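You operate a simulated robot arm through the tools that you are given. There is no shell and no other tool.

You run a simulated robot arm. Do the job below in one go: nothing can be reset, and whatever is moved stays where it is left.

JOB
Strip the test stand: brass hose tail off, blanking nut off.
Fine: slacken the hose clamp with the black torque key, stand the key back in its hole, pull the tail into the tail rest, unscrew the nut from the brass union block and set the nut on the nut post.

It is judged by the outcome, as a careful person would: the job done as asked, and still so three seconds after it is handed in. It fails if anything else is knocked over, pushed out of place, dropped, spilled or broken.

ROBOT AND FRAMES
A 6-joint arm with a two-finger parallel gripper, fixed in place. Base frame: the origin is at the foot of the arm, x ahead of it, y to its left, z up. Units: mm, degrees, N and s.
Its first joint turns from -166.0 to 166.0 degrees. Payload 3.91 kg.
Tool frame: the origin (TCP) lies between the finger pads and is the grasp point; the fingertips stand 30 mm ahead of it; z points along the fingers, y is the line along which they close. Largest opening 110 mm; finger width 20, thickness 10; the body of the gripper, 48 by 112 mm, starts 55 mm behind the TCP.
Orientation is that of the tool frame in the base frame, as a unit quaternion [w, x, y, z]. With the fingers straight down and closing along the base's y, the tool's x points along the base's -x, its y along +y and its z along -z.

CONTROLS
- The arm moves only by the tool nudge_tool. Its argument "rows" is a list of rows, each an object of numbers (a shift or turn left out is 0, a gripper value left out holds the last): "tx", "ty", "tz": the shift along the tool's x, y, z in units of 100 mm (1.0 is 100 mm); "rx", "ry", "rz": the turn, a rotation vector about the tool's x, y, z in units of 90 degrees (1.0 is 90 degrees); "hand": the gripper command, from -1 (fully open) to 1 (shut), values between in proportion. In form: [{"tx": .., "ty": .., "tz": .., "rx": .., "ry": .., "rz": .., "hand": ..}, ...]. A call has 1 to 20 rows; each row is the pose to reach, as a shift and turn from the pose commanded when the call began, along the tool's axes at that moment. A call with a number of a shift or a turn outside -1 to 1 is refused whole. Each row takes 0.2 s and may step no farther than 50 mm and 8.6 degrees from the row before; otherwise, or with a gripper value out of range, the whole call is refused. A pose out of reach is approached as far as the arm can. The call stops where the force on the tool passes 40 N (or 10 N more than at its start, if that is more) or the arm is blocked; 0.2 s more then pass. The fingers move at their own pace (about 153 mm/s each) and stop on an object; they squeeze with about 43 N. The grip force told is the motor's: it shows also when the fingers shut on nothing. Time passes only in rows, and 0.2 s behind the last, so rows that repeat a pose let the fingers close. It gives the time, the measured TCP pose, the force on the tool (base axes), the opening and the grip force at its end, in the units of the frame above (readings bear some noise), with the torque about the TCP (base axes, N m) and any sound that the robot's microphone picked up, and new pictures: "pictures" is both (left out), scene, wrist or none.
- Cameras (640 x 400 px; columns grow to the right, rows downward): "scene" is fixed at [401, -500.6, 1672.2]; the picture's right is [-0.45, 0.89, 0.00], its down [0.84, 0.42, -0.34] and it looks along [-0.30, -0.15, -0.94] (base axes); focal length 346 px, centre (320, 200). "wrist" rides on the gripper at [72, 17, -103] in the tool frame; the picture's right is [-0.23, 0.97, 0.00], its down [-0.76, -0.18, -0.62] and it looks along [-0.61, -0.14, 0.78] (tool axes); focal length 222 px, centre (320, 200). There is no depth. A picture from a camera that has moved, and an enlarged one, comes with that camera's place and axes in the base frame and with its lens.
- enlarge(camera, box): a new picture of the part [left, top, right, bottom] of that camera's present view, enlarged. The clock stands still meanwhile.
- finish_job(): hands the job in; it is judged then, once.

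Nothing tells you positions but the pictures and the camera data. Unless the task says otherwise, let go and move clear before handing in.

The tools are called after "Request:" as a command line: name --argument value ..., lists and objects as JSON in quotes. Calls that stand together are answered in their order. nudge_tool: Moves the arm, as the interface text tells. Its arguments: {"type":"object","properties":{"rows":{"type":"array"},"pictures":{"type":"string","enum":["both","scene","wrist","none"]}},"required":["rows"]} The other tools are called the same way: enlarge (camera, box) takes an enlarged picture of a part of a camera's view; finish_job () hands the job in.

At the start:

```text
time: 0.0
tool_pos: [188.5, -429.7, 1313.6]
ee_rot: [0.001, 0.001, 1.0, -0.001]
ft_force: [-1.0, 0.1, 0.3]
ft_torque: [0.06, 0.01, 0.04]
width: 109.8
gripper_force: 0.1
```

scene: 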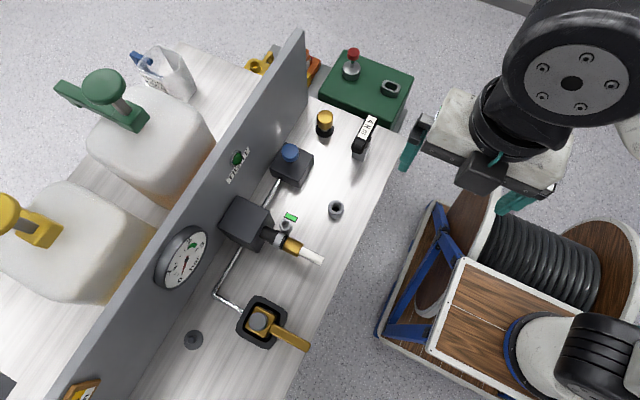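
wrist: 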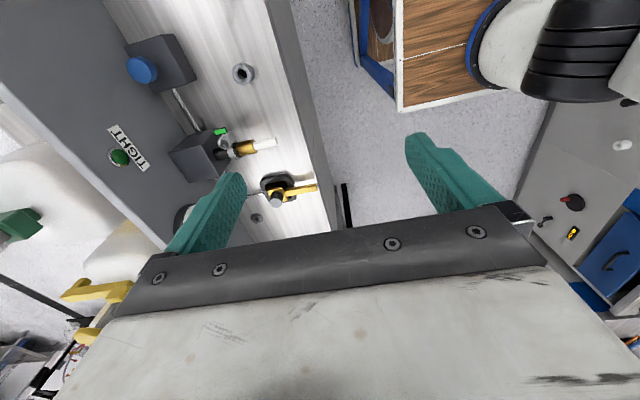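

I see a bench with a grey panel, a test stand and a few loose items to the arm's front right. I'll take enlarged views before moving anything.

Request:
enlarge --camera "scene" --box '[200, 180, 360, 280]'

Request:
enlarge --camera "scene" --box '[260, 40, 420, 140]'

Request:
enlarge --camera "scene" --box '[260, 100, 420, 200]'

Request:
enlarge --camera "scene" --box '[170, 280, 330, 380]'

Request:
enlarge --camera "wrist" --box '[100, 20, 340, 230]'

```text
4.00 times, centred on (280, 230) of scene
camera zoom: at [401.0, -500.6, 1672.2], right [-0.45, 0.89, 0.0], down [0.84, 0.42, -0.34], along [-0.3, -0.15, -0.94], focal length 1384 px, centre (480, 80)
```

zoom: 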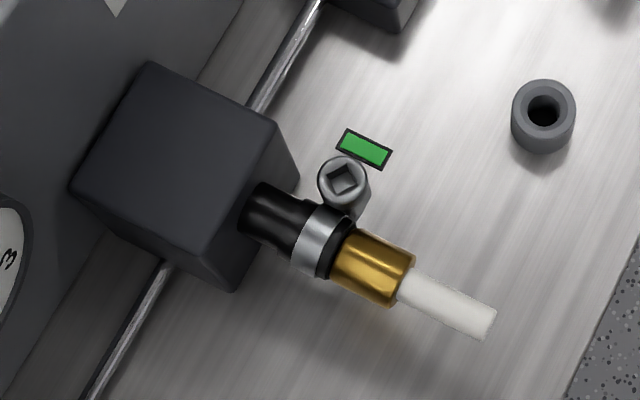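

```text
4.00 times, centred on (340, 90) of scene
camera zoom: at [401.0, -500.6, 1672.2], right [-0.45, 0.89, 0.0], down [0.84, 0.42, -0.34], along [-0.3, -0.15, -0.94], focal length 1384 px, centre (240, 640)
```

zoom: 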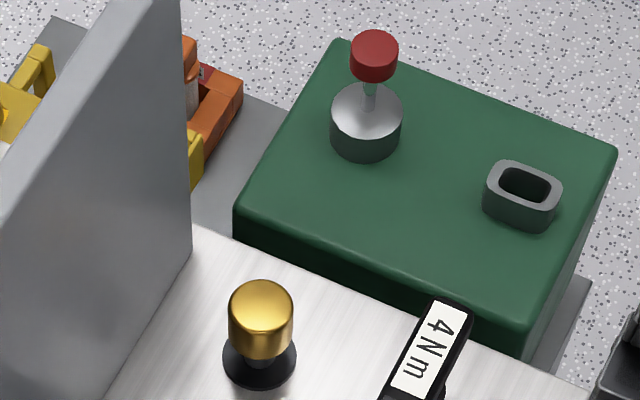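

```text
4.00 times, centred on (340, 150) of scene
camera zoom: at [401.0, -500.6, 1672.2], right [-0.45, 0.89, 0.0], down [0.84, 0.42, -0.34], along [-0.3, -0.15, -0.94], focal length 1384 px, centre (240, 400)
```

zoom: 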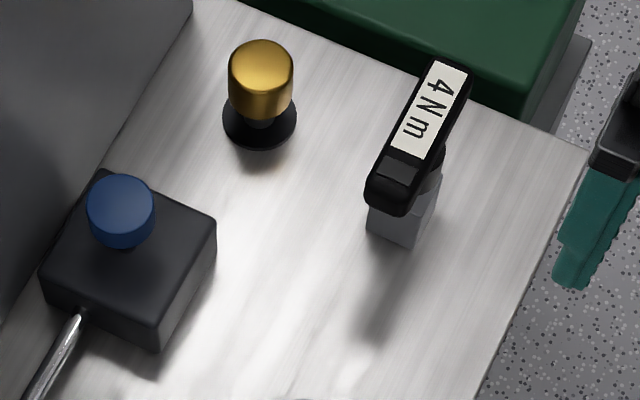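

```text
4.00 times, centred on (250, 330) of scene
camera zoom: at [401.0, -500.6, 1672.2], right [-0.45, 0.89, 0.0], down [0.84, 0.42, -0.34], along [-0.3, -0.15, -0.94], focal length 1384 px, centre (600, -320)
```

zoom: 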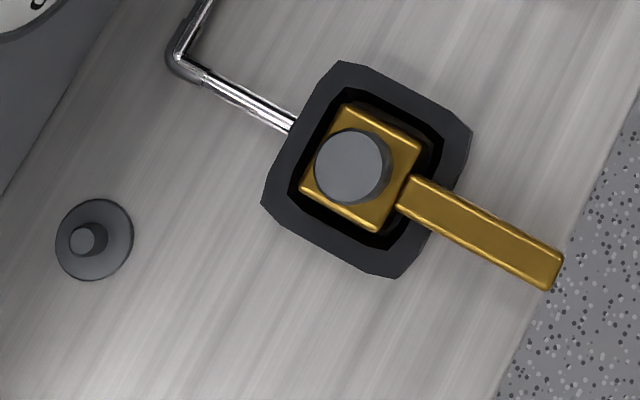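

```text
1.90 times, centred on (220, 125) of wrist
camera zoom: at [115.4, -412.0, 1416.1], right [0.23, 0.97, 0.0], down [0.76, -0.18, 0.62], along [0.61, -0.14, -0.78], focal length 423 px, centre (510, 343)
```

zoom: 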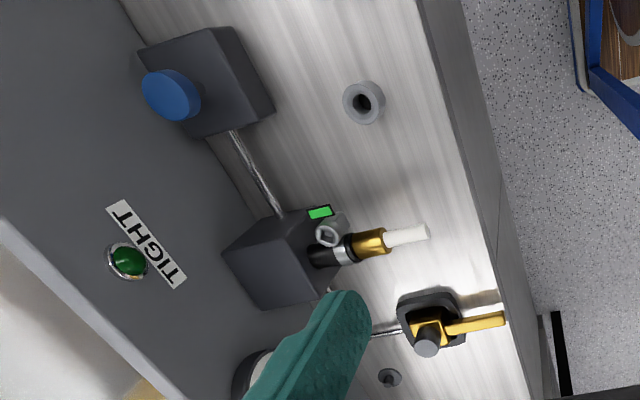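

The bench top looks to be near z≈880, with the ring at about (158, -580). I'll move down and closer for better wrist views.

Request:
nudge_tool --rows '[{"tx": 0.2, "ty": -0.3, "tz": 0.3}, {"tx": 0.4, "ty": -0.5, "tz": 0.6}, {"tx": 0.7, "ty": -0.7, "tz": 0.9}, {"tx": 0.9, "ty": -0.7, "tz": 1.0}]'

```text
time: 1.0
tool_pos: [97.5, -499.8, 1214.4]
ee_rot: [0.001, 0.0, 1.0, -0.002]
ft_force: [0.7, 0.6, 0.7]
ft_torque: [0.0, 0.0, -0.02]
width: 109.9
gripper_force: 0.0
camera wrist: at [24.5, -483.4, 1317.5], right [0.23, 0.97, 0.0], down [0.76, -0.18, 0.62], along [0.61, -0.14, -0.78], focal length 222 px, centre (320, 200)
```

scene: 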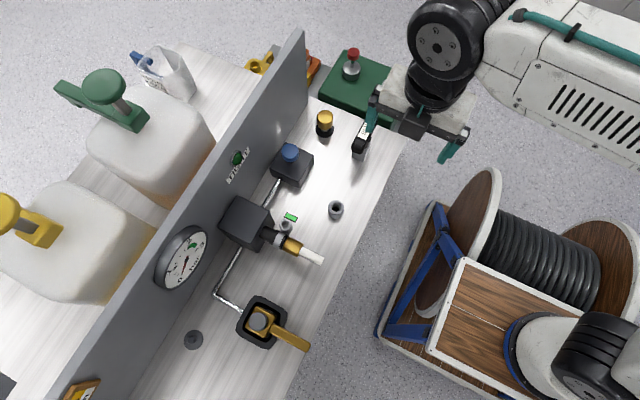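
wrist: 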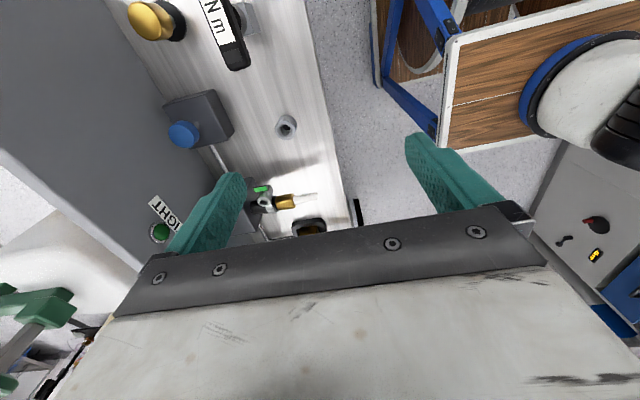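

The black key's top is near (0, -587, 1010) and the panel face is near y≈-770. I'll go in above the key for a close look.

Request:
nudge_tool --rows '[{"tx": 0.2, "ty": -0.2, "tz": 0.1}, {"tx": 0.5, "ty": -0.5, "tz": 0.2}, {"tx": 0.8, "ty": -0.7, "tz": 0.3}, {"tx": 1.0, "ty": -0.7, "tz": 0.4}]' --pictures "wrist"

Request:
enlarge --camera "wrist" --box '[160, 0, 480, 200]'

```text
time: 2.0
tool_pos: [-2.8, -569.5, 1174.3]
ee_rot: [0.001, -0.001, 1.0, -0.001]
ft_force: [0.6, -0.4, 0.5]
ft_torque: [0.01, 0.01, 0.03]
width: 110.2
gripper_force: 0.0
camera wrist: at [-76.4, -552.6, 1277.5], right [0.23, 0.97, 0.0], down [0.76, -0.18, 0.62], along [0.61, -0.14, -0.78], focal length 222 px, centre (320, 200)
```

wrist: 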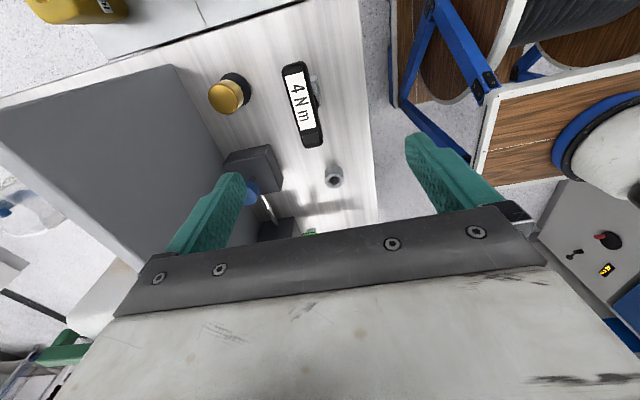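

```text
2.00 times, centred on (320, 100) of wrist
camera zoom: at [-76.4, -552.6, 1277.5], right [0.23, 0.97, 0.0], down [0.76, -0.18, 0.62], along [0.61, -0.14, -0.78], focal length 444 px, centre (320, 400)
```

zoom: 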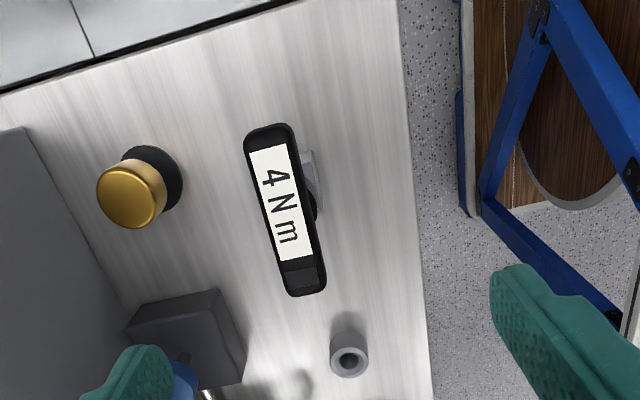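

The key's handle is a bar along x, about 85 mm long, centred near (-3, -588). Next I'll move to the clamp area for a close look.

Request:
nudge_tool --rows '[{"tx": -0.4, "ty": 0.0, "tz": 0.0}, {"tx": -0.8, "ty": -0.2, "tz": 0.0}, {"tx": -1.0, "ty": -0.4, "tz": 0.0}]' --pictures "none"

Request:
nudge_tool --rows '[{"tx": -0.4, "ty": -0.1, "tz": 0.1}, {"tx": -0.8, "ty": -0.2, "tz": 0.3}, {"tx": -1.0, "ty": -0.3, "tz": 0.5}]' --pictures "both"

Request:
enlarge --camera "wrist" --box '[160, 0, 480, 200]'

```text
time: 2.8
tool_pos: [99.5, -610.8, 1176.2]
ee_rot: [0.001, 0.0, 1.0, -0.002]
ft_force: [-0.2, -0.5, -0.4]
ft_torque: [0.01, 0.04, 0.01]
width: 110.0
gripper_force: 0.1
```

```text
time: 3.6
tool_pos: [201.0, -639.3, 1124.5]
ee_rot: [0.0, 0.002, 1.0, -0.001]
ft_force: [-0.1, 0.5, 0.3]
ft_torque: [-0.03, -0.02, -0.01]
width: 110.0
gripper_force: 0.0
camera wrist: at [126.6, -622.2, 1227.0], right [0.23, 0.97, 0.0], down [0.76, -0.18, 0.62], along [0.61, -0.14, -0.78], focal length 222 px, centre (320, 200)
```

scene: 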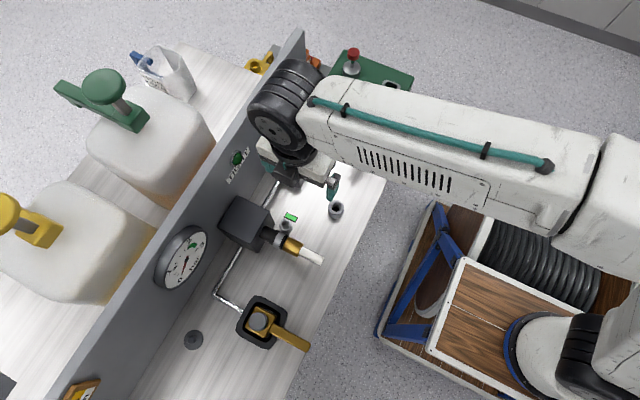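
wrist: 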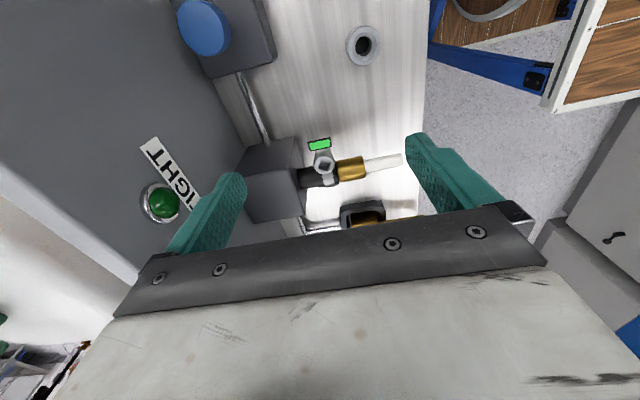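

```text
2.00 times, centred on (320, 100) of wrist
camera zoom: at [126.6, -622.2, 1227.0], right [0.23, 0.97, 0.0], down [0.76, -0.18, 0.62], along [0.61, -0.14, -0.78], focal length 444 px, centre (320, 400)
```

zoom: 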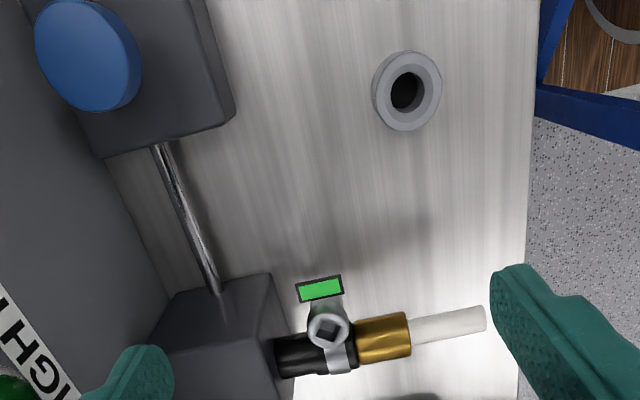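

The clamp has a square-socket screw near (259, -651, 982), and the tail axis runs along y near x≈289, z≈962. The upright tube at (158, -580) is probably the tail rest. I'll look at the union block and nut post next.

Request:
nudge_tool --rows '[{"tx": -0.4, "ty": 0.1, "tz": 0.0}, {"tx": -0.8, "ty": 0.2, "tz": 0.0}, {"tx": -1.0, "ty": 0.2, "tz": 0.0}]' --pictures "wrist"

Request:
enlarge --camera "wrist" --box '[160, 0, 480, 200]'

Request:
nudge_tool --rows '[{"tx": -0.4, "ty": 0.0, "tz": 0.0}, {"tx": -0.8, "ty": 0.0, "tz": 0.1}, {"tx": -1.0, "ty": 0.0, "tz": 0.2}]' --pictures "both"

Request:
enlarge --camera "wrist" --box '[160, 0, 480, 200]'

Request:
enlarge --camera "scene" --box '[200, 160, 360, 260]'

```text
time: 4.4
tool_pos: [298.1, -619.8, 1125.4]
ee_rot: [0.001, 0.0, 1.0, -0.001]
ft_force: [-1.6, -0.3, 0.8]
ft_torque: [0.01, -0.03, 0.01]
width: 110.3
gripper_force: 0.0
camera wrist: at [225.1, -602.0, 1227.1], right [0.23, 0.97, 0.0], down [0.76, -0.18, 0.62], along [0.61, -0.14, -0.78], focal length 222 px, centre (320, 200)
```

wrist: 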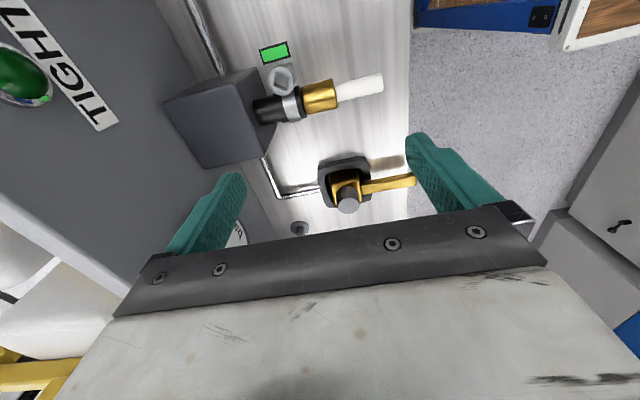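

```text
2.00 times, centred on (320, 100) of wrist
camera zoom: at [225.1, -602.0, 1227.1], right [0.23, 0.97, 0.0], down [0.76, -0.18, 0.62], along [0.61, -0.14, -0.78], focal length 444 px, centre (320, 400)
```

zoom: 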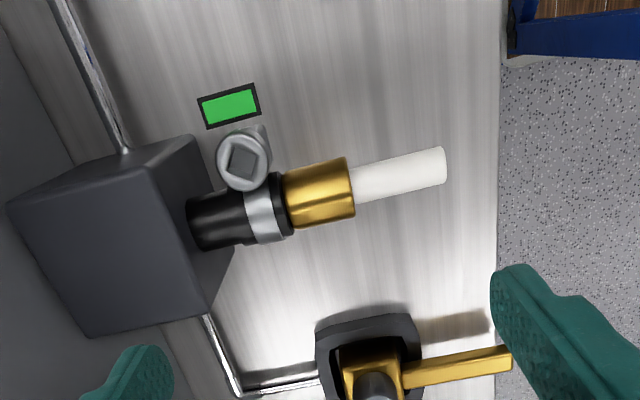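

```text
time: 5.2
tool_pos: [399.7, -620.8, 1104.8]
ee_rot: [0.001, 0.0, 1.0, -0.001]
ft_force: [-0.3, 0.3, 0.3]
ft_torque: [-0.01, -0.02, 0.01]
width: 110.2
gripper_force: 0.0
camera wrist: at [325.0, -603.8, 1207.3], right [0.23, 0.97, 0.0], down [0.76, -0.18, 0.62], along [0.61, -0.14, -0.78], focal length 222 px, centre (320, 200)
```

scene: 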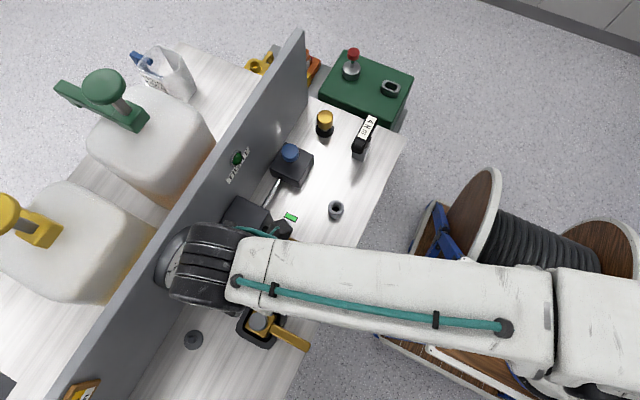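
wrist: 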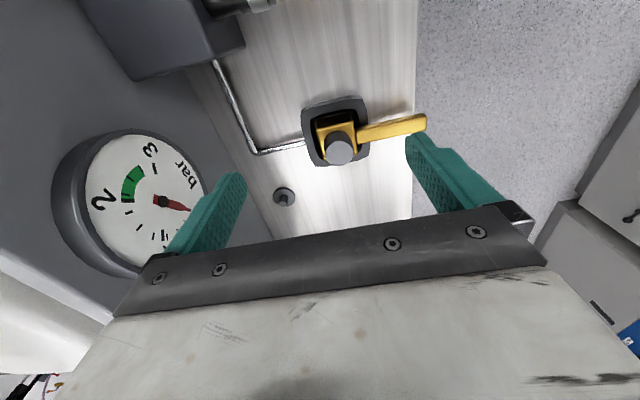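

```text
2.00 times, centred on (320, 100) of wrist
camera zoom: at [325.0, -603.8, 1207.3], right [0.23, 0.97, 0.0], down [0.76, -0.18, 0.62], along [0.61, -0.14, -0.78], focal length 444 px, centre (320, 400)
```

zoom: 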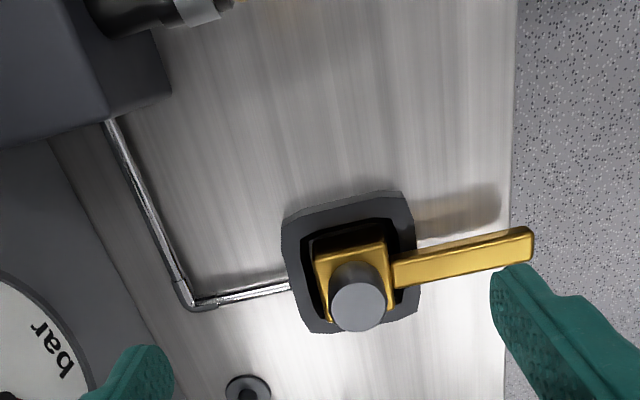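

```text
4.00 times, centred on (280, 210) of scene
camera zoom: at [401.0, -500.6, 1672.2], right [-0.45, 0.89, 0.0], down [0.84, 0.42, -0.34], along [-0.3, -0.15, -0.94], focal length 1384 px, centre (480, 160)
```

zoom: 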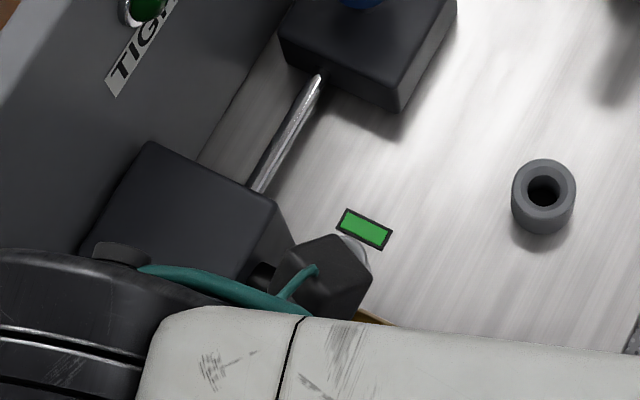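

The blanking nut is the grey cylinder on the brass block, which sits in a black tray, and the nut post is the pin to its left. I'll check the gauge and look more closely at these.

Request:
enlarge --camera "wrist" --box '[40, 120, 260, 280]'

Request:
enlarge --camera "wrist" --box '[250, 80, 450, 220]'

```text
2.50 times, centred on (150, 200) of wrist
camera zoom: at [325.0, -603.8, 1207.3], right [0.23, 0.97, 0.0], down [0.76, -0.18, 0.62], along [0.61, -0.14, -0.78], focal length 555 px, centre (745, 200)
```

zoom: 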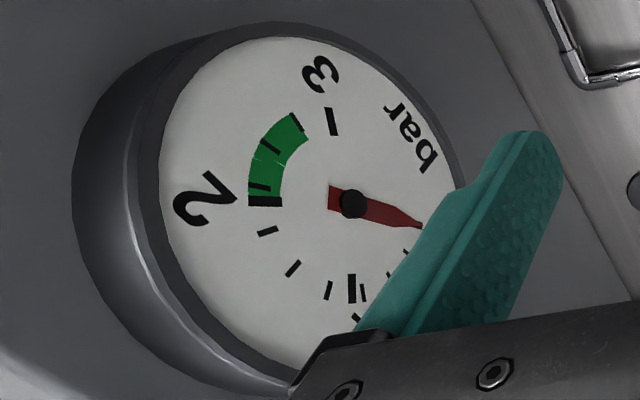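

```text
2.86 times, centred on (350, 150) of wrist
camera zoom: at [325.0, -603.8, 1207.3], right [0.23, 0.97, 0.0], down [0.76, -0.18, 0.62], along [0.61, -0.14, -0.78], focal length 635 px, centre (234, 343)
```

zoom: 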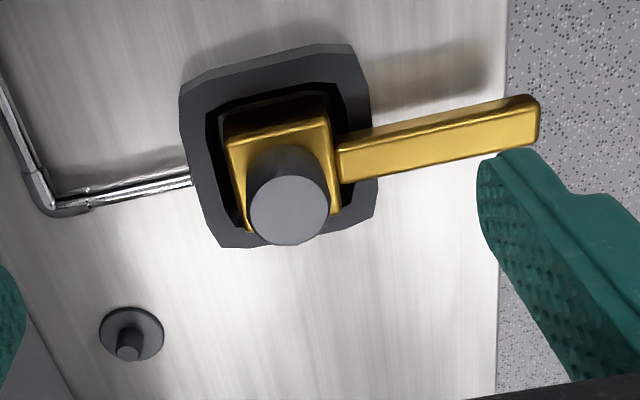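

The gauge reads zero, the nut top is at about (448, -610, 965), and the post pin top is at about (546, -723, 908). I'll go back to the key and tilt the wrist for a side view of it.

Request:
nudge_tool --rows '[{"tx": 0.5, "tz": -0.1}, {"tx": 1.0, "tz": -0.2}]' --pictures "none"

Request:
nudge_tool --rows '[{"tx": 0.5, "ty": 0.1}, {"tx": 1.0, "ty": 0.2}]' --pictures "none"

Request:
nudge_tool --rows '[{"tx": 0.5, "ty": 0.0}, {"tx": 1.0, "ty": 0.0}]' --pictures "none"

Request:
nudge_tool --rows '[{"tx": 0.5, "ty": 0.0}, {"tx": 1.0, "ty": 0.0}]' --pictures "none"

Request:
nudge_tool --rows '[{"tx": 0.3, "ry": -0.08}, {"tx": 0.6, "tz": 0.1, "ry": -0.16}, {"tx": 0.85, "tz": 0.2, "ry": -0.24}, {"tx": 0.85, "tz": 0.3, "ry": -0.32}, {"tx": 0.85, "tz": 0.3, "ry": -0.4}]' --pictures "wrist"

Request:
enlarge --camera "wrist" --box '[180, 0, 500, 200]'

```text
refused: row 1 steps farther than a row can; nothing moved
```

```text
refused: row 1 steps farther than a row can; nothing moved
```

```text
time: 5.8
tool_pos: [302.4, -620.3, 1102.9]
ee_rot: [0.001, 0.0, 1.0, -0.002]
ft_force: [0.3, -0.7, 0.4]
ft_torque: [-0.02, 0.04, 0.0]
width: 110.2
gripper_force: 0.1
```

```text
time: 6.4
tool_pos: [199.0, -616.8, 1104.4]
ee_rot: [0.0, 0.001, 1.0, -0.002]
ft_force: [0.0, -0.1, 0.7]
ft_torque: [0.02, 0.03, -0.02]
width: 109.9
gripper_force: 0.1
```

```text
time: 7.6
tool_pos: [114.6, -617.7, 1072.4]
ee_rot: [0.311, 0.001, 0.951, -0.002]
ft_force: [0.2, 0.5, -0.2]
ft_torque: [-0.02, 0.02, -0.01]
width: 110.2
gripper_force: 0.0
camera wrist: at [-5.9, -601.7, 1113.1], right [0.18, 0.97, 0.13], down [0.25, -0.17, 0.95], along [0.95, -0.14, -0.27], focal length 222 px, centre (320, 200)
```

wrist: 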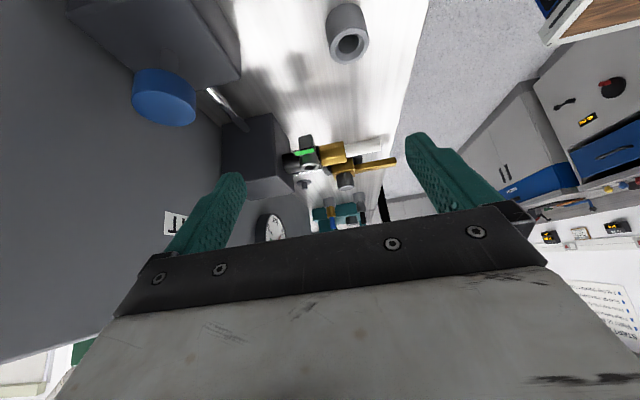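

```text
2.00 times, centred on (340, 100) of wrist
camera zoom: at [-5.9, -601.7, 1113.1], right [0.18, 0.97, 0.13], down [0.25, -0.17, 0.95], along [0.95, -0.14, -0.27], focal length 444 px, centre (280, 400)
```

zoom: 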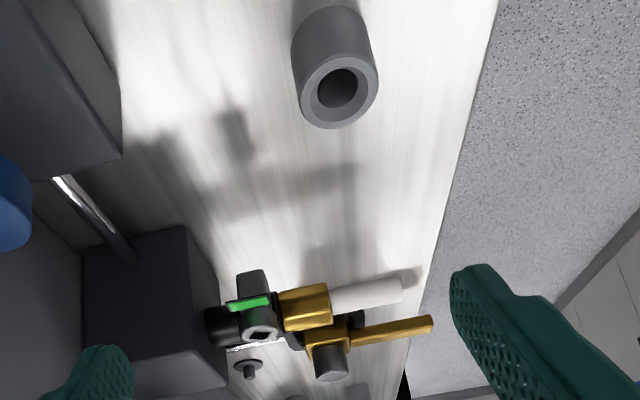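

The tube stands on the bench with a round bore, so I take it to be the tail rest. I'll continue to the key for its side view.

Request:
nudge_tool --rows '[{"tx": 0.38, "tz": -0.31}, {"tx": 0.76, "tz": -0.61}]' --pictures "none"

Request:
nudge_tool --rows '[{"tx": 0.38, "ty": 0.1, "tz": -0.3}, {"tx": 0.76, "ty": 0.25, "tz": -0.6}]' --pictures "wrist"

Request:
enlarge --camera "wrist" --box '[180, 0, 500, 200]'

```text
time: 8.2
tool_pos: [22.0, -617.0, 1080.2]
ee_rot: [0.31, 0.0, 0.951, -0.002]
ft_force: [1.0, -0.8, 0.4]
ft_torque: [-0.03, 0.0, 0.02]
width: 109.9
gripper_force: 0.1
```

```text
refused: row 2 steps farther than a row can; nothing moved
```

```text
2.00 times, centred on (340, 100) of wrist
camera zoom: at [-98.6, -600.2, 1121.1], right [0.18, 0.97, 0.13], down [0.25, -0.17, 0.95], along [0.95, -0.14, -0.27], focal length 444 px, centre (280, 400)
```

zoom: 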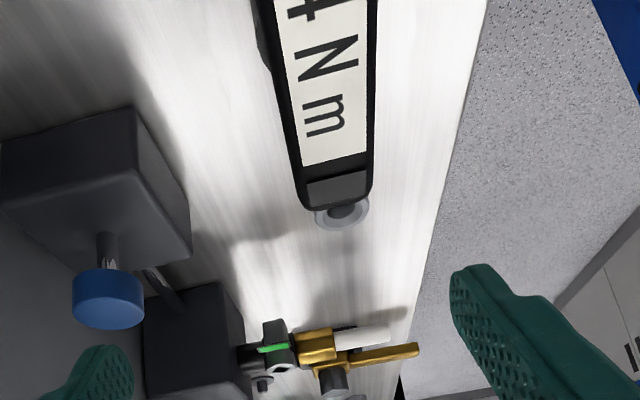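

Request:
nudge_tool --rows '[{"tx": 0.3, "ty": 0.1, "tz": -0.3}, {"tx": 0.6, "ty": 0.2, "tz": -0.6}, {"tx": 0.8, "ty": 0.25, "tz": -0.8}]' --pictures "none"

Request:
nudge_tool --rows '[{"tx": 0.3, "ty": 0.0, "tz": 0.1}, {"tx": 0.6, "ty": 0.0, "tz": 0.1}, {"tx": 0.9, "ty": 0.0, "tz": 0.1}]' --pictures "wrist"

Request:
enlarge --camera "wrist" --box '[180, 0, 500, 200]'

```text
time: 9.0
tool_pos: [-91.4, -592.4, 1097.8]
ee_rot: [0.309, 0.0, 0.951, -0.001]
ft_force: [0.9, 0.5, 0.6]
ft_torque: [-0.03, 0.01, -0.03]
width: 110.0
gripper_force: 0.0
```

```text
time: 9.8
tool_pos: [-160.5, -595.3, 1033.3]
ee_rot: [0.31, 0.0, 0.951, -0.001]
ft_force: [0.1, 0.7, 0.3]
ft_torque: [0.04, 0.0, 0.01]
width: 109.9
gripper_force: 0.1
camera wrist: at [-281.4, -578.2, 1074.2], right [0.18, 0.97, 0.13], down [0.25, -0.17, 0.95], along [0.95, -0.14, -0.27], focal length 222 px, centre (320, 200)
```

wrist: 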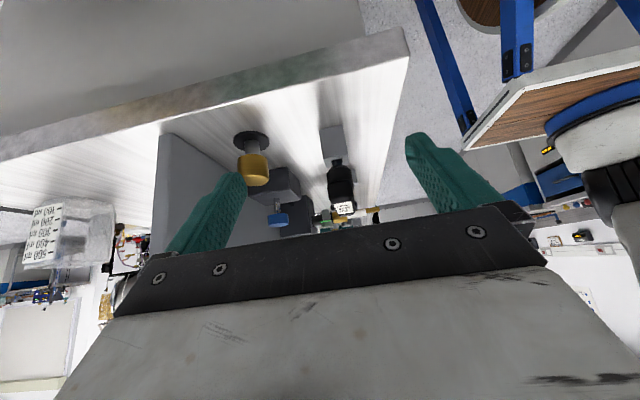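

```text
2.00 times, centred on (340, 100) of wrist
camera zoom: at [-281.4, -578.2, 1074.2], right [0.18, 0.97, 0.13], down [0.25, -0.17, 0.95], along [0.95, -0.14, -0.27], focal length 444 px, centre (280, 400)
```

zoom: 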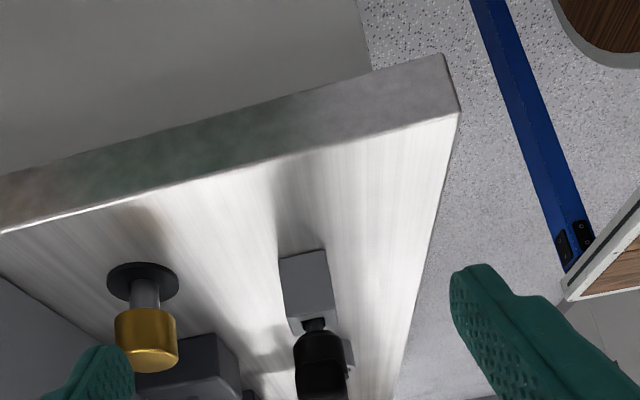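

The key stands in a grey block with its handle top near z≈1009 and its underside near 980, and the shaft is centred. I'll straighten the tool and hover over it.

Request:
nudge_tool --rows '[{"tx": -0.45, "tz": 0.05}, {"tx": -0.9, "tz": 0.1}]' --pictures "none"

Request:
nudge_tool --rows '[{"tx": -0.3, "ty": 0.03, "tz": 0.05, "ry": 0.08}, {"tx": -0.6, "ty": 0.06, "tz": 0.1, "ry": 0.16}, {"tx": -0.87, "ty": 0.07, "tz": 0.12, "ry": 0.24}, {"tx": -0.87, "ty": 0.07, "tz": 0.12, "ry": 0.32}, {"tx": -0.87, "ty": 0.07, "tz": 0.12, "ry": 0.4}]' --pictures "wrist"

Request:
enlarge --camera "wrist" --box '[240, 100, 400, 200]'

```text
time: 10.4
tool_pos: [-82.6, -597.4, 1080.4]
ee_rot: [0.31, 0.001, 0.951, -0.002]
ft_force: [-0.3, -0.3, -0.1]
ft_torque: [-0.02, -0.05, 0.0]
width: 110.0
gripper_force: 0.0
```

```text
time: 11.6
tool_pos: [-7.6, -585.9, 1120.8]
ee_rot: [0.0, 0.001, 1.0, -0.001]
ft_force: [0.2, 0.0, -0.2]
ft_torque: [0.01, 0.03, -0.01]
width: 110.1
gripper_force: 0.1
camera wrist: at [-80.8, -569.8, 1224.6], right [0.23, 0.97, 0.0], down [0.76, -0.18, 0.62], along [0.61, -0.14, -0.78], focal length 222 px, centre (320, 200)
```

wrist: 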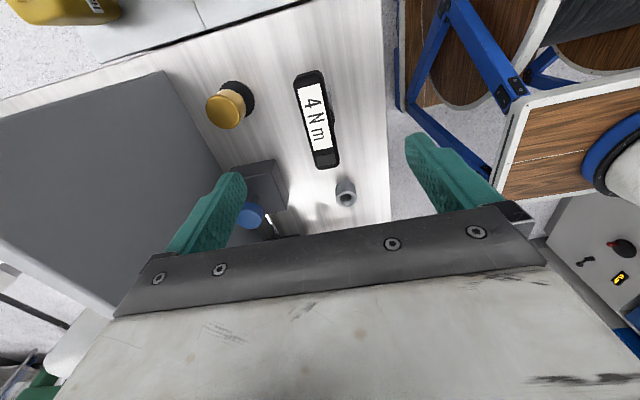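

```text
4.00 times, centred on (320, 150) of wrist
camera zoom: at [-80.8, -569.8, 1224.6], right [0.23, 0.97, 0.0], down [0.76, -0.18, 0.62], along [0.61, -0.14, -0.78], focal length 888 px, centre (320, 400)
```

zoom: 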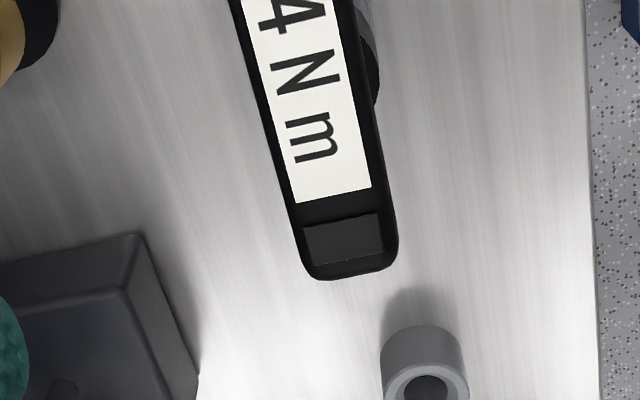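

I'll check the hub under the handle before gripping it.

Request:
enlarge --camera "wrist" --box '[260, 60, 380, 180]'

Request:
enlarge --camera "scene" --box '[300, 90, 420, 165]'

```text
3.33 times, centred on (320, 120) of wrist
camera zoom: at [-80.8, -569.8, 1224.6], right [0.23, 0.97, 0.0], down [0.76, -0.18, 0.62], along [0.61, -0.14, -0.78], focal length 740 px, centre (320, 467)
```

zoom: 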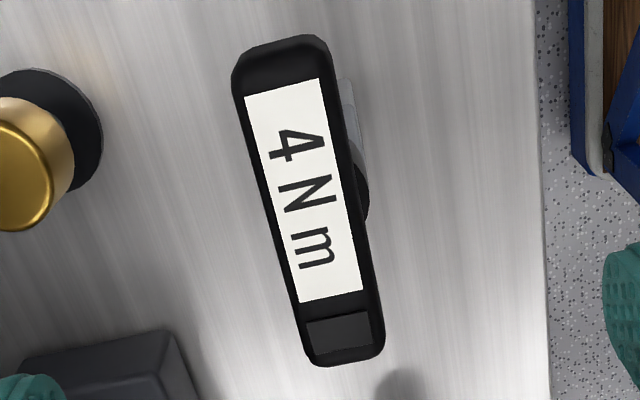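

```text
5.33 times, centred on (360, 128) of scene
camera zoom: at [401.0, -500.6, 1672.2], right [-0.45, 0.89, 0.0], down [0.84, 0.42, -0.34], along [-0.3, -0.15, -0.94], focal length 1845 px, centre (107, 587)
```

zoom: 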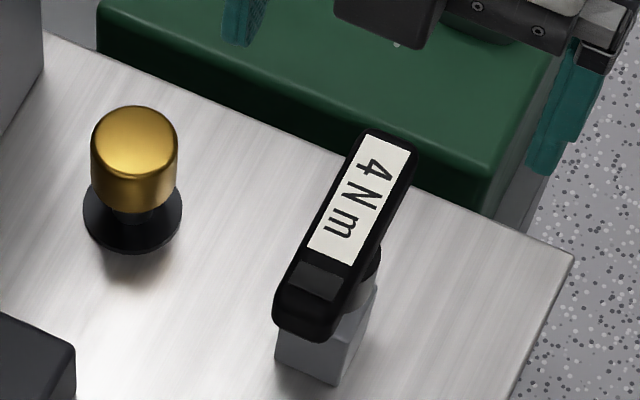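

The handle is 25 mm wide, aligned with x, centred near (-4, -590), with its top at z≈1009. I'll go down around it with the fingers part open.

Request:
nudge_tool --rows '[{"tx": -0.03, "ty": -0.04, "tz": 0.3, "hand": -0.27}, {"tx": -0.03, "ty": -0.04, "tz": 0.6, "hand": -0.27}, {"tx": -0.03, "ty": -0.04, "tz": 0.85, "hand": -0.27}]' --pictures "wrist"

Request:
enlarge --camera "wrist" --box '[220, 60, 420, 200]'

```text
time: 12.4
tool_pos: [-2.8, -592.8, 1036.1]
ee_rot: [0.001, 0.0, 1.0, -0.002]
ft_force: [0.6, -0.4, -0.2]
ft_torque: [-0.02, -0.02, 0.01]
width: 69.7
gripper_force: 0.1
camera wrist: at [-76.2, -575.1, 1138.6], right [0.23, 0.97, 0.0], down [0.76, -0.18, 0.62], along [0.61, -0.14, -0.78], focal length 222 px, centre (320, 200)
```

wrist: 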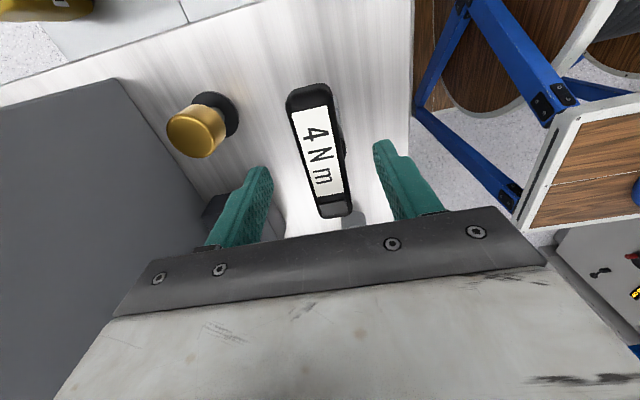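

```text
2.86 times, centred on (320, 130) of wrist
camera zoom: at [-76.2, -575.1, 1138.6], right [0.23, 0.97, 0.0], down [0.76, -0.18, 0.62], along [0.61, -0.14, -0.78], focal length 635 px, centre (320, 400)
```

zoom: 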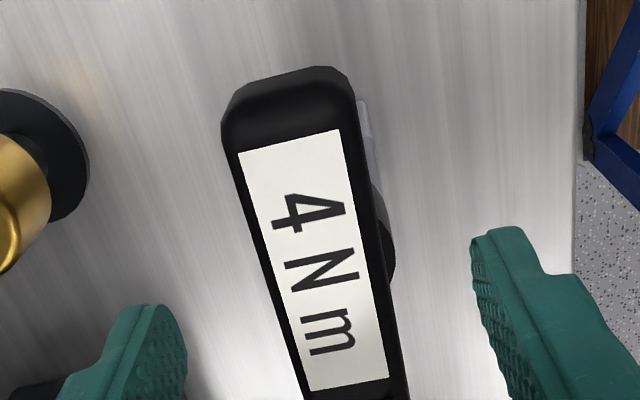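

The view confirms handle centre y≈-590. Next I'll lower to grip height and close the fingers.

Request:
nudge_tool --rows '[{"tz": 0.2}, {"tz": 0.34}, {"tz": 0.34, "hand": 0.3}, {"tz": 0.34, "hand": 1}, {"tz": 0.34, "hand": 1}, {"tz": 0.34, "hand": 1}]'

Request:
enlarge --camera "wrist" --box '[220, 60, 420, 200]'

```text
time: 13.8
tool_pos: [-3.7, -592.6, 1001.6]
ee_rot: [0.001, 0.001, 1.0, -0.001]
ft_force: [-0.8, 1.6, 0.4]
ft_torque: [0.12, 0.02, -0.01]
width: 33.3
gripper_force: 43.4
camera wrist: at [-77.2, -575.1, 1104.6], right [0.23, 0.97, 0.0], down [0.76, -0.18, 0.62], along [0.61, -0.14, -0.78], focal length 222 px, centre (320, 200)
```

scene: 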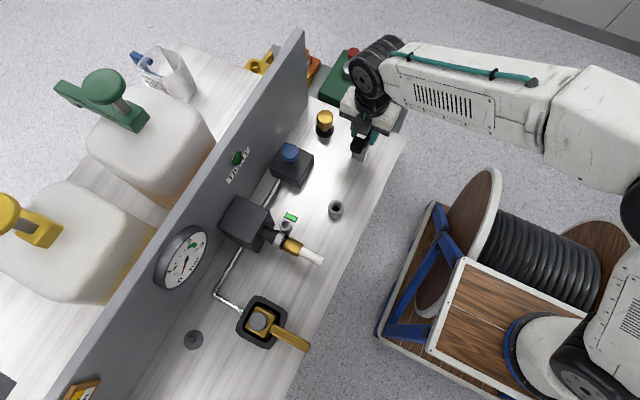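
wrist: 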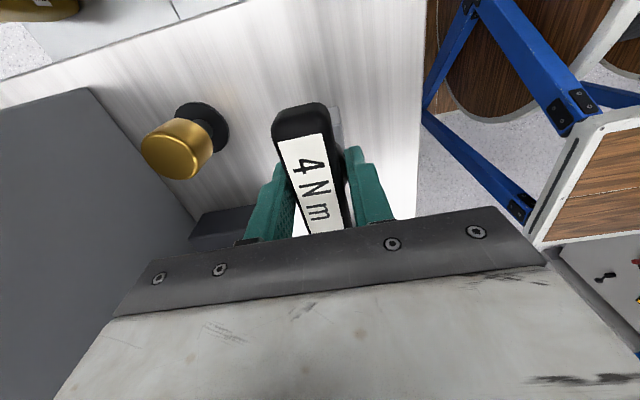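

```text
2.86 times, centred on (320, 130) of wrist
camera zoom: at [-77.2, -575.1, 1104.6], right [0.23, 0.97, 0.0], down [0.76, -0.18, 0.62], along [0.61, -0.14, -0.78], focal length 635 px, centre (320, 400)
```

zoom: 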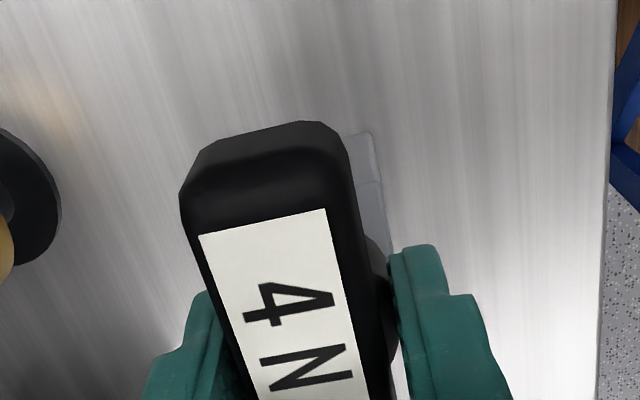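

The opening of 33 mm is wider than the handle, so the fingertips are on the round hub below it. I'll reopen, raise 11 mm and regrip on the bar itself.

Request:
nudge_tool --rows '[{"hand": 0.1}, {"hand": 0.1}, {"tz": -0.11, "hand": 0.1}, {"tz": -0.11, "hand": 1}, {"tz": -0.11, "hand": 1}, {"tz": -0.11, "hand": 1}]' --pictures "wrist"

Request:
enlarge --camera "wrist" --box '[220, 60, 420, 200]'

```text
time: 15.2
tool_pos: [-3.6, -591.4, 1014.1]
ee_rot: [0.0, 0.0, 1.0, 0.0]
ft_force: [0.3, 0.3, 0.9]
ft_torque: [0.09, -0.05, 0.02]
width: 33.0
gripper_force: 42.5
camera wrist: at [-77.6, -574.0, 1115.8], right [0.23, 0.97, 0.0], down [0.76, -0.18, 0.62], along [0.61, -0.14, -0.78], focal length 222 px, centre (320, 200)
```

wrist: 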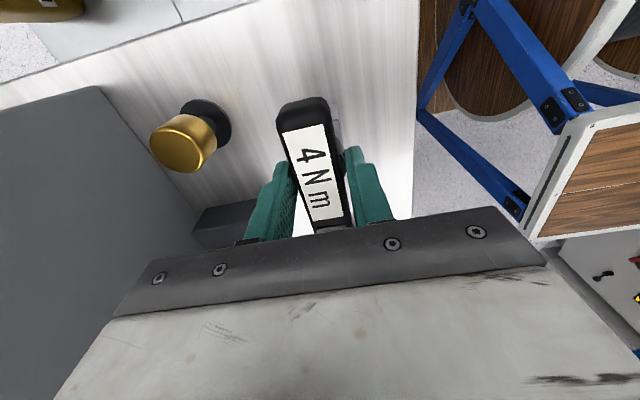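

```text
2.86 times, centred on (320, 130) of wrist
camera zoom: at [-77.6, -574.0, 1115.8], right [0.23, 0.97, 0.0], down [0.76, -0.18, 0.62], along [0.61, -0.14, -0.78], focal length 635 px, centre (320, 400)
```

zoom: 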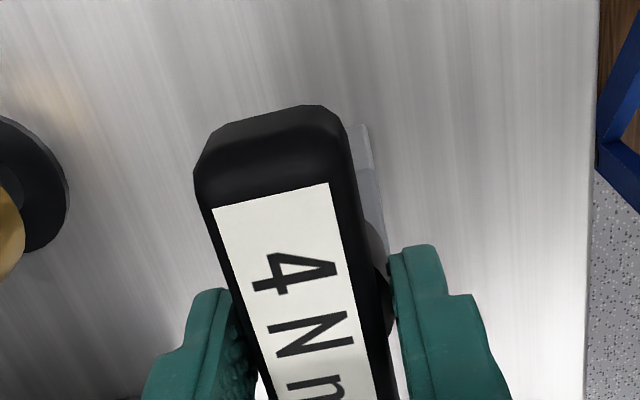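

The opening is still 33 mm, so the hub reaches higher than I thought. I'll raise another 9 mm and try again.

Request:
nudge_tool --rows '[{"hand": 0.1}, {"hand": 0.1}, {"tz": -0.09, "hand": 0.1}, {"tz": -0.09, "hand": 1}, {"tz": -0.09, "hand": 1}, {"tz": -0.09, "hand": 1}]' --pictures "wrist"

Request:
enlarge --camera "wrist" --box '[220, 60, 420, 200]'

Request:
enlarge --camera "scene" --box '[320, 100, 420, 170]'

```text
time: 16.6
tool_pos: [-3.9, -592.7, 1022.6]
ee_rot: [0.0, 0.0, 1.0, -0.001]
ft_force: [-0.1, 0.2, -0.3]
ft_torque: [0.03, 0.0, 0.02]
width: 26.9
gripper_force: 43.2
camera wrist: at [-77.5, -573.8, 1124.2], right [0.23, 0.97, 0.0], down [0.76, -0.18, 0.62], along [0.61, -0.14, -0.78], focal length 222 px, centre (320, 200)
```

wrist: 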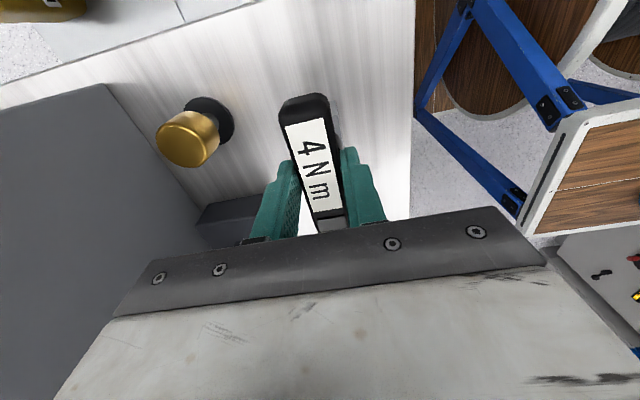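

```text
2.86 times, centred on (320, 130) of wrist
camera zoom: at [-77.5, -573.8, 1124.2], right [0.23, 0.97, 0.0], down [0.76, -0.18, 0.62], along [0.61, -0.14, -0.78], focal length 635 px, centre (320, 400)
```

zoom: 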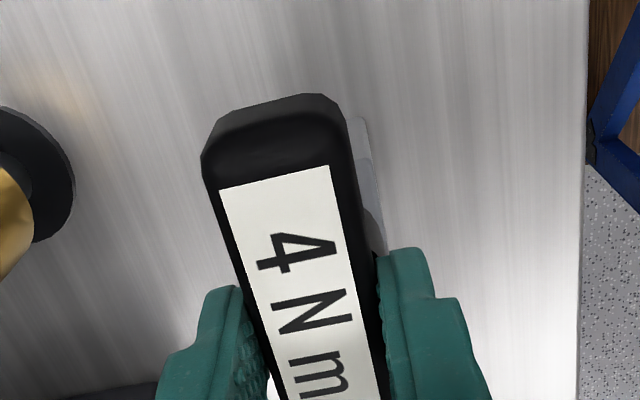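

```text
5.71 times, centred on (370, 135) of scene
camera zoom: at [401.0, -500.6, 1672.2], right [-0.45, 0.89, 0.0], down [0.84, 0.42, -0.34], along [-0.3, -0.15, -0.94], focal length 1977 px, centre (34, 571)
```

zoom: 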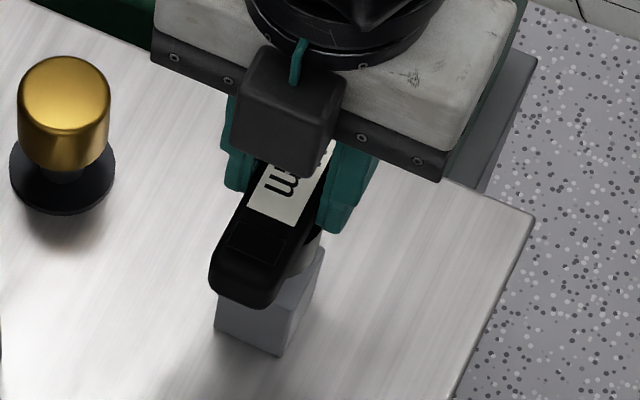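

The fingers now hold the bar at 27 mm. I'll lift the key slowly, straight up.

Request:
nudge_tool --rows '[{"tz": -0.1, "hand": 1}, {"tz": -0.25, "hand": 1}, {"tz": -0.45, "hand": 1}, {"tz": -0.65, "hand": 1}, {"tz": -0.85, "hand": 1}, {"tz": -0.95, "hand": 1}]'

Request:
enlarge --camera "wrist" --box '[220, 60, 420, 200]'

Request:
enlarge --camera "scene" --box '[320, 100, 420, 170]'

```text
time: 18.0
tool_pos: [-1.6, -593.0, 1116.3]
ee_rot: [0.001, 0.0, 1.0, -0.001]
ft_force: [-0.8, -0.3, -3.8]
ft_torque: [0.01, 0.02, 0.0]
width: 27.5
gripper_force: 42.9
camera wrist: at [-76.1, -574.7, 1218.4], right [0.23, 0.97, 0.0], down [0.76, -0.18, 0.62], along [0.61, -0.14, -0.78], focal length 222 px, centre (320, 200)
```

scene: 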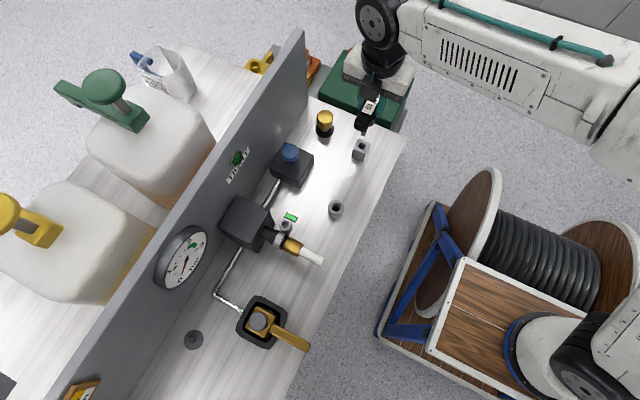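
wrist: 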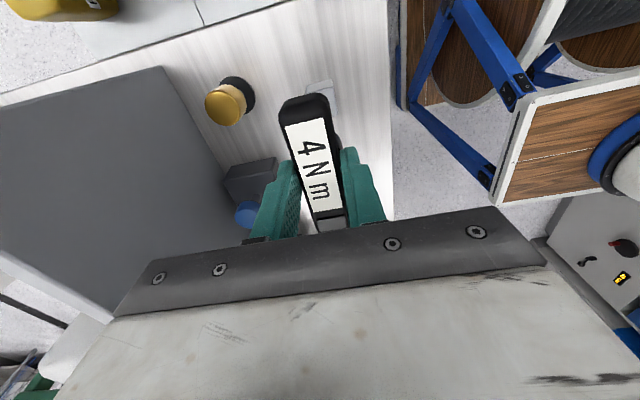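

```text
2.86 times, centred on (320, 130) of wrist
camera zoom: at [-76.1, -574.7, 1218.4], right [0.23, 0.97, 0.0], down [0.76, -0.18, 0.62], along [0.61, -0.14, -0.78], focal length 635 px, centre (320, 400)
```

zoom: 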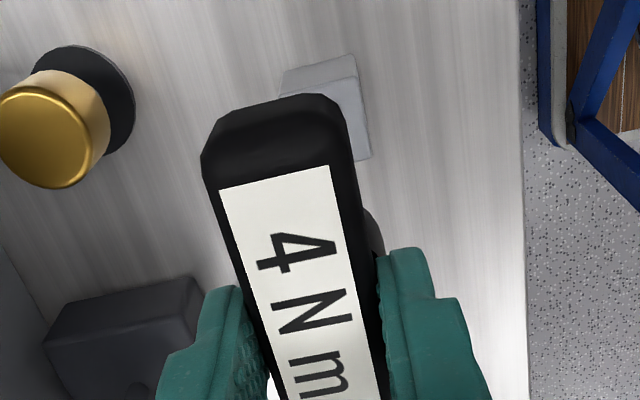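

```text
5.71 times, centred on (370, 135) of scene
camera zoom: at [401.0, -500.6, 1672.2], right [-0.45, 0.89, 0.0], down [0.84, 0.42, -0.34], along [-0.3, -0.15, -0.94], focal length 1977 px, centre (34, 571)
```

zoom: 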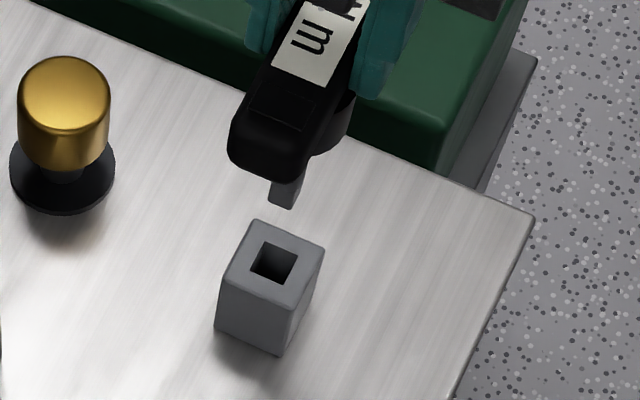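

The key is out and has a square bit. The holder has a matching square hole aligned with the axes. The clamp screw is at roughly (257, -648, 994), so I'll carry the key there with clearance.

Request:
nudge_tool --rows '[{"tx": -0.3, "tz": -0.3, "hand": 1}, {"tx": -0.7, "tz": -0.4, "hand": 1}, {"tx": -1.0, "ty": -0.2, "tz": -0.4, "hand": 1}]' --pictures "none"

Request:
nudge_tool --rows '[{"tx": -0.4, "ty": -0.1, "hand": 1}, {"tx": -0.8, "ty": -0.2, "hand": 1}, {"tx": -1.0, "ty": -0.36, "hand": 1}]' --pictures "wrist"

Request:
enlarge --camera "wrist" --box '[220, 60, 420, 200]'

Request:
enlarge --camera "scene" --box '[230, 150, 350, 230]'

```text
time: 18.8
tool_pos: [97.5, -611.0, 1159.0]
ee_rot: [0.001, 0.0, 1.0, -0.001]
ft_force: [-0.3, -0.3, -1.7]
ft_torque: [-0.03, -0.02, 0.02]
width: 27.4
gripper_force: 42.9
```

```text
time: 19.6
tool_pos: [200.1, -647.0, 1156.8]
ee_rot: [0.0, 0.0, 1.0, -0.002]
ft_force: [-1.0, 0.0, -0.9]
ft_torque: [0.01, -0.03, -0.04]
width: 27.4
gripper_force: 43.2
camera wrist: at [125.6, -629.7, 1259.6], right [0.23, 0.97, 0.0], down [0.76, -0.18, 0.62], along [0.61, -0.14, -0.78], focal length 222 px, centre (320, 200)
```

wrist: 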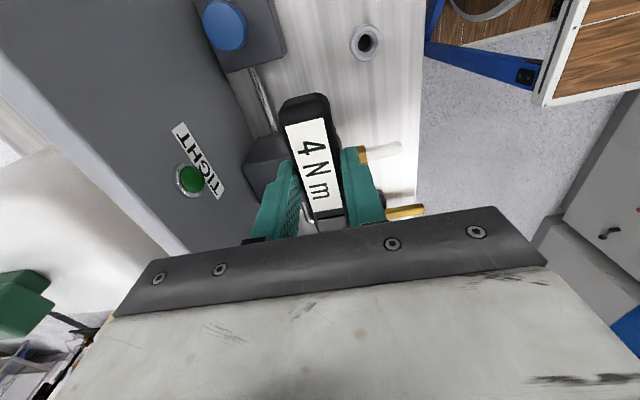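

```text
2.86 times, centred on (320, 130) of wrist
camera zoom: at [125.6, -629.7, 1259.6], right [0.23, 0.97, 0.0], down [0.76, -0.18, 0.62], along [0.61, -0.14, -0.78], focal length 635 px, centre (320, 400)
```

zoom: 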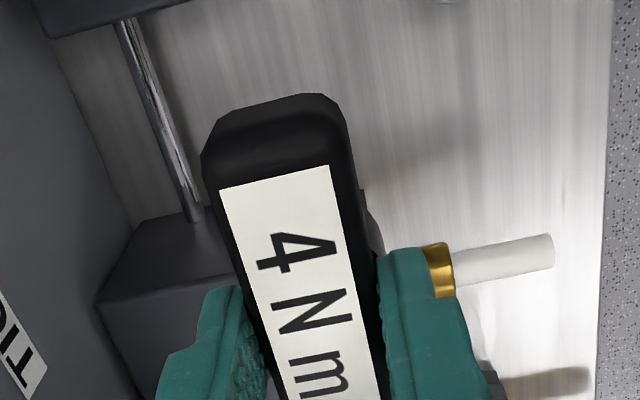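

```text
5.00 times, centred on (290, 190) of scene
camera zoom: at [401.0, -500.6, 1672.2], right [-0.45, 0.89, 0.0], down [0.84, 0.42, -0.34], along [-0.3, -0.15, -0.94], focal length 1730 px, centre (470, 250)
```

zoom: 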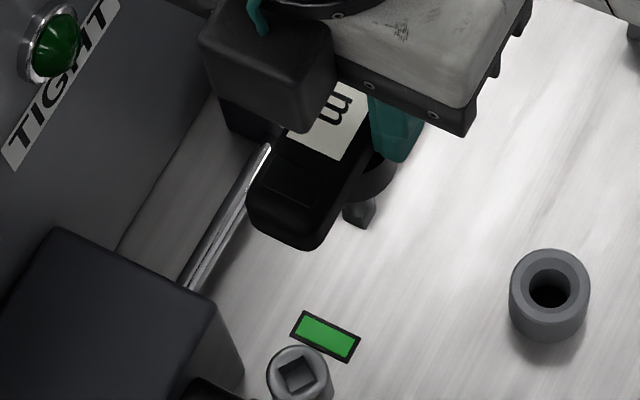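

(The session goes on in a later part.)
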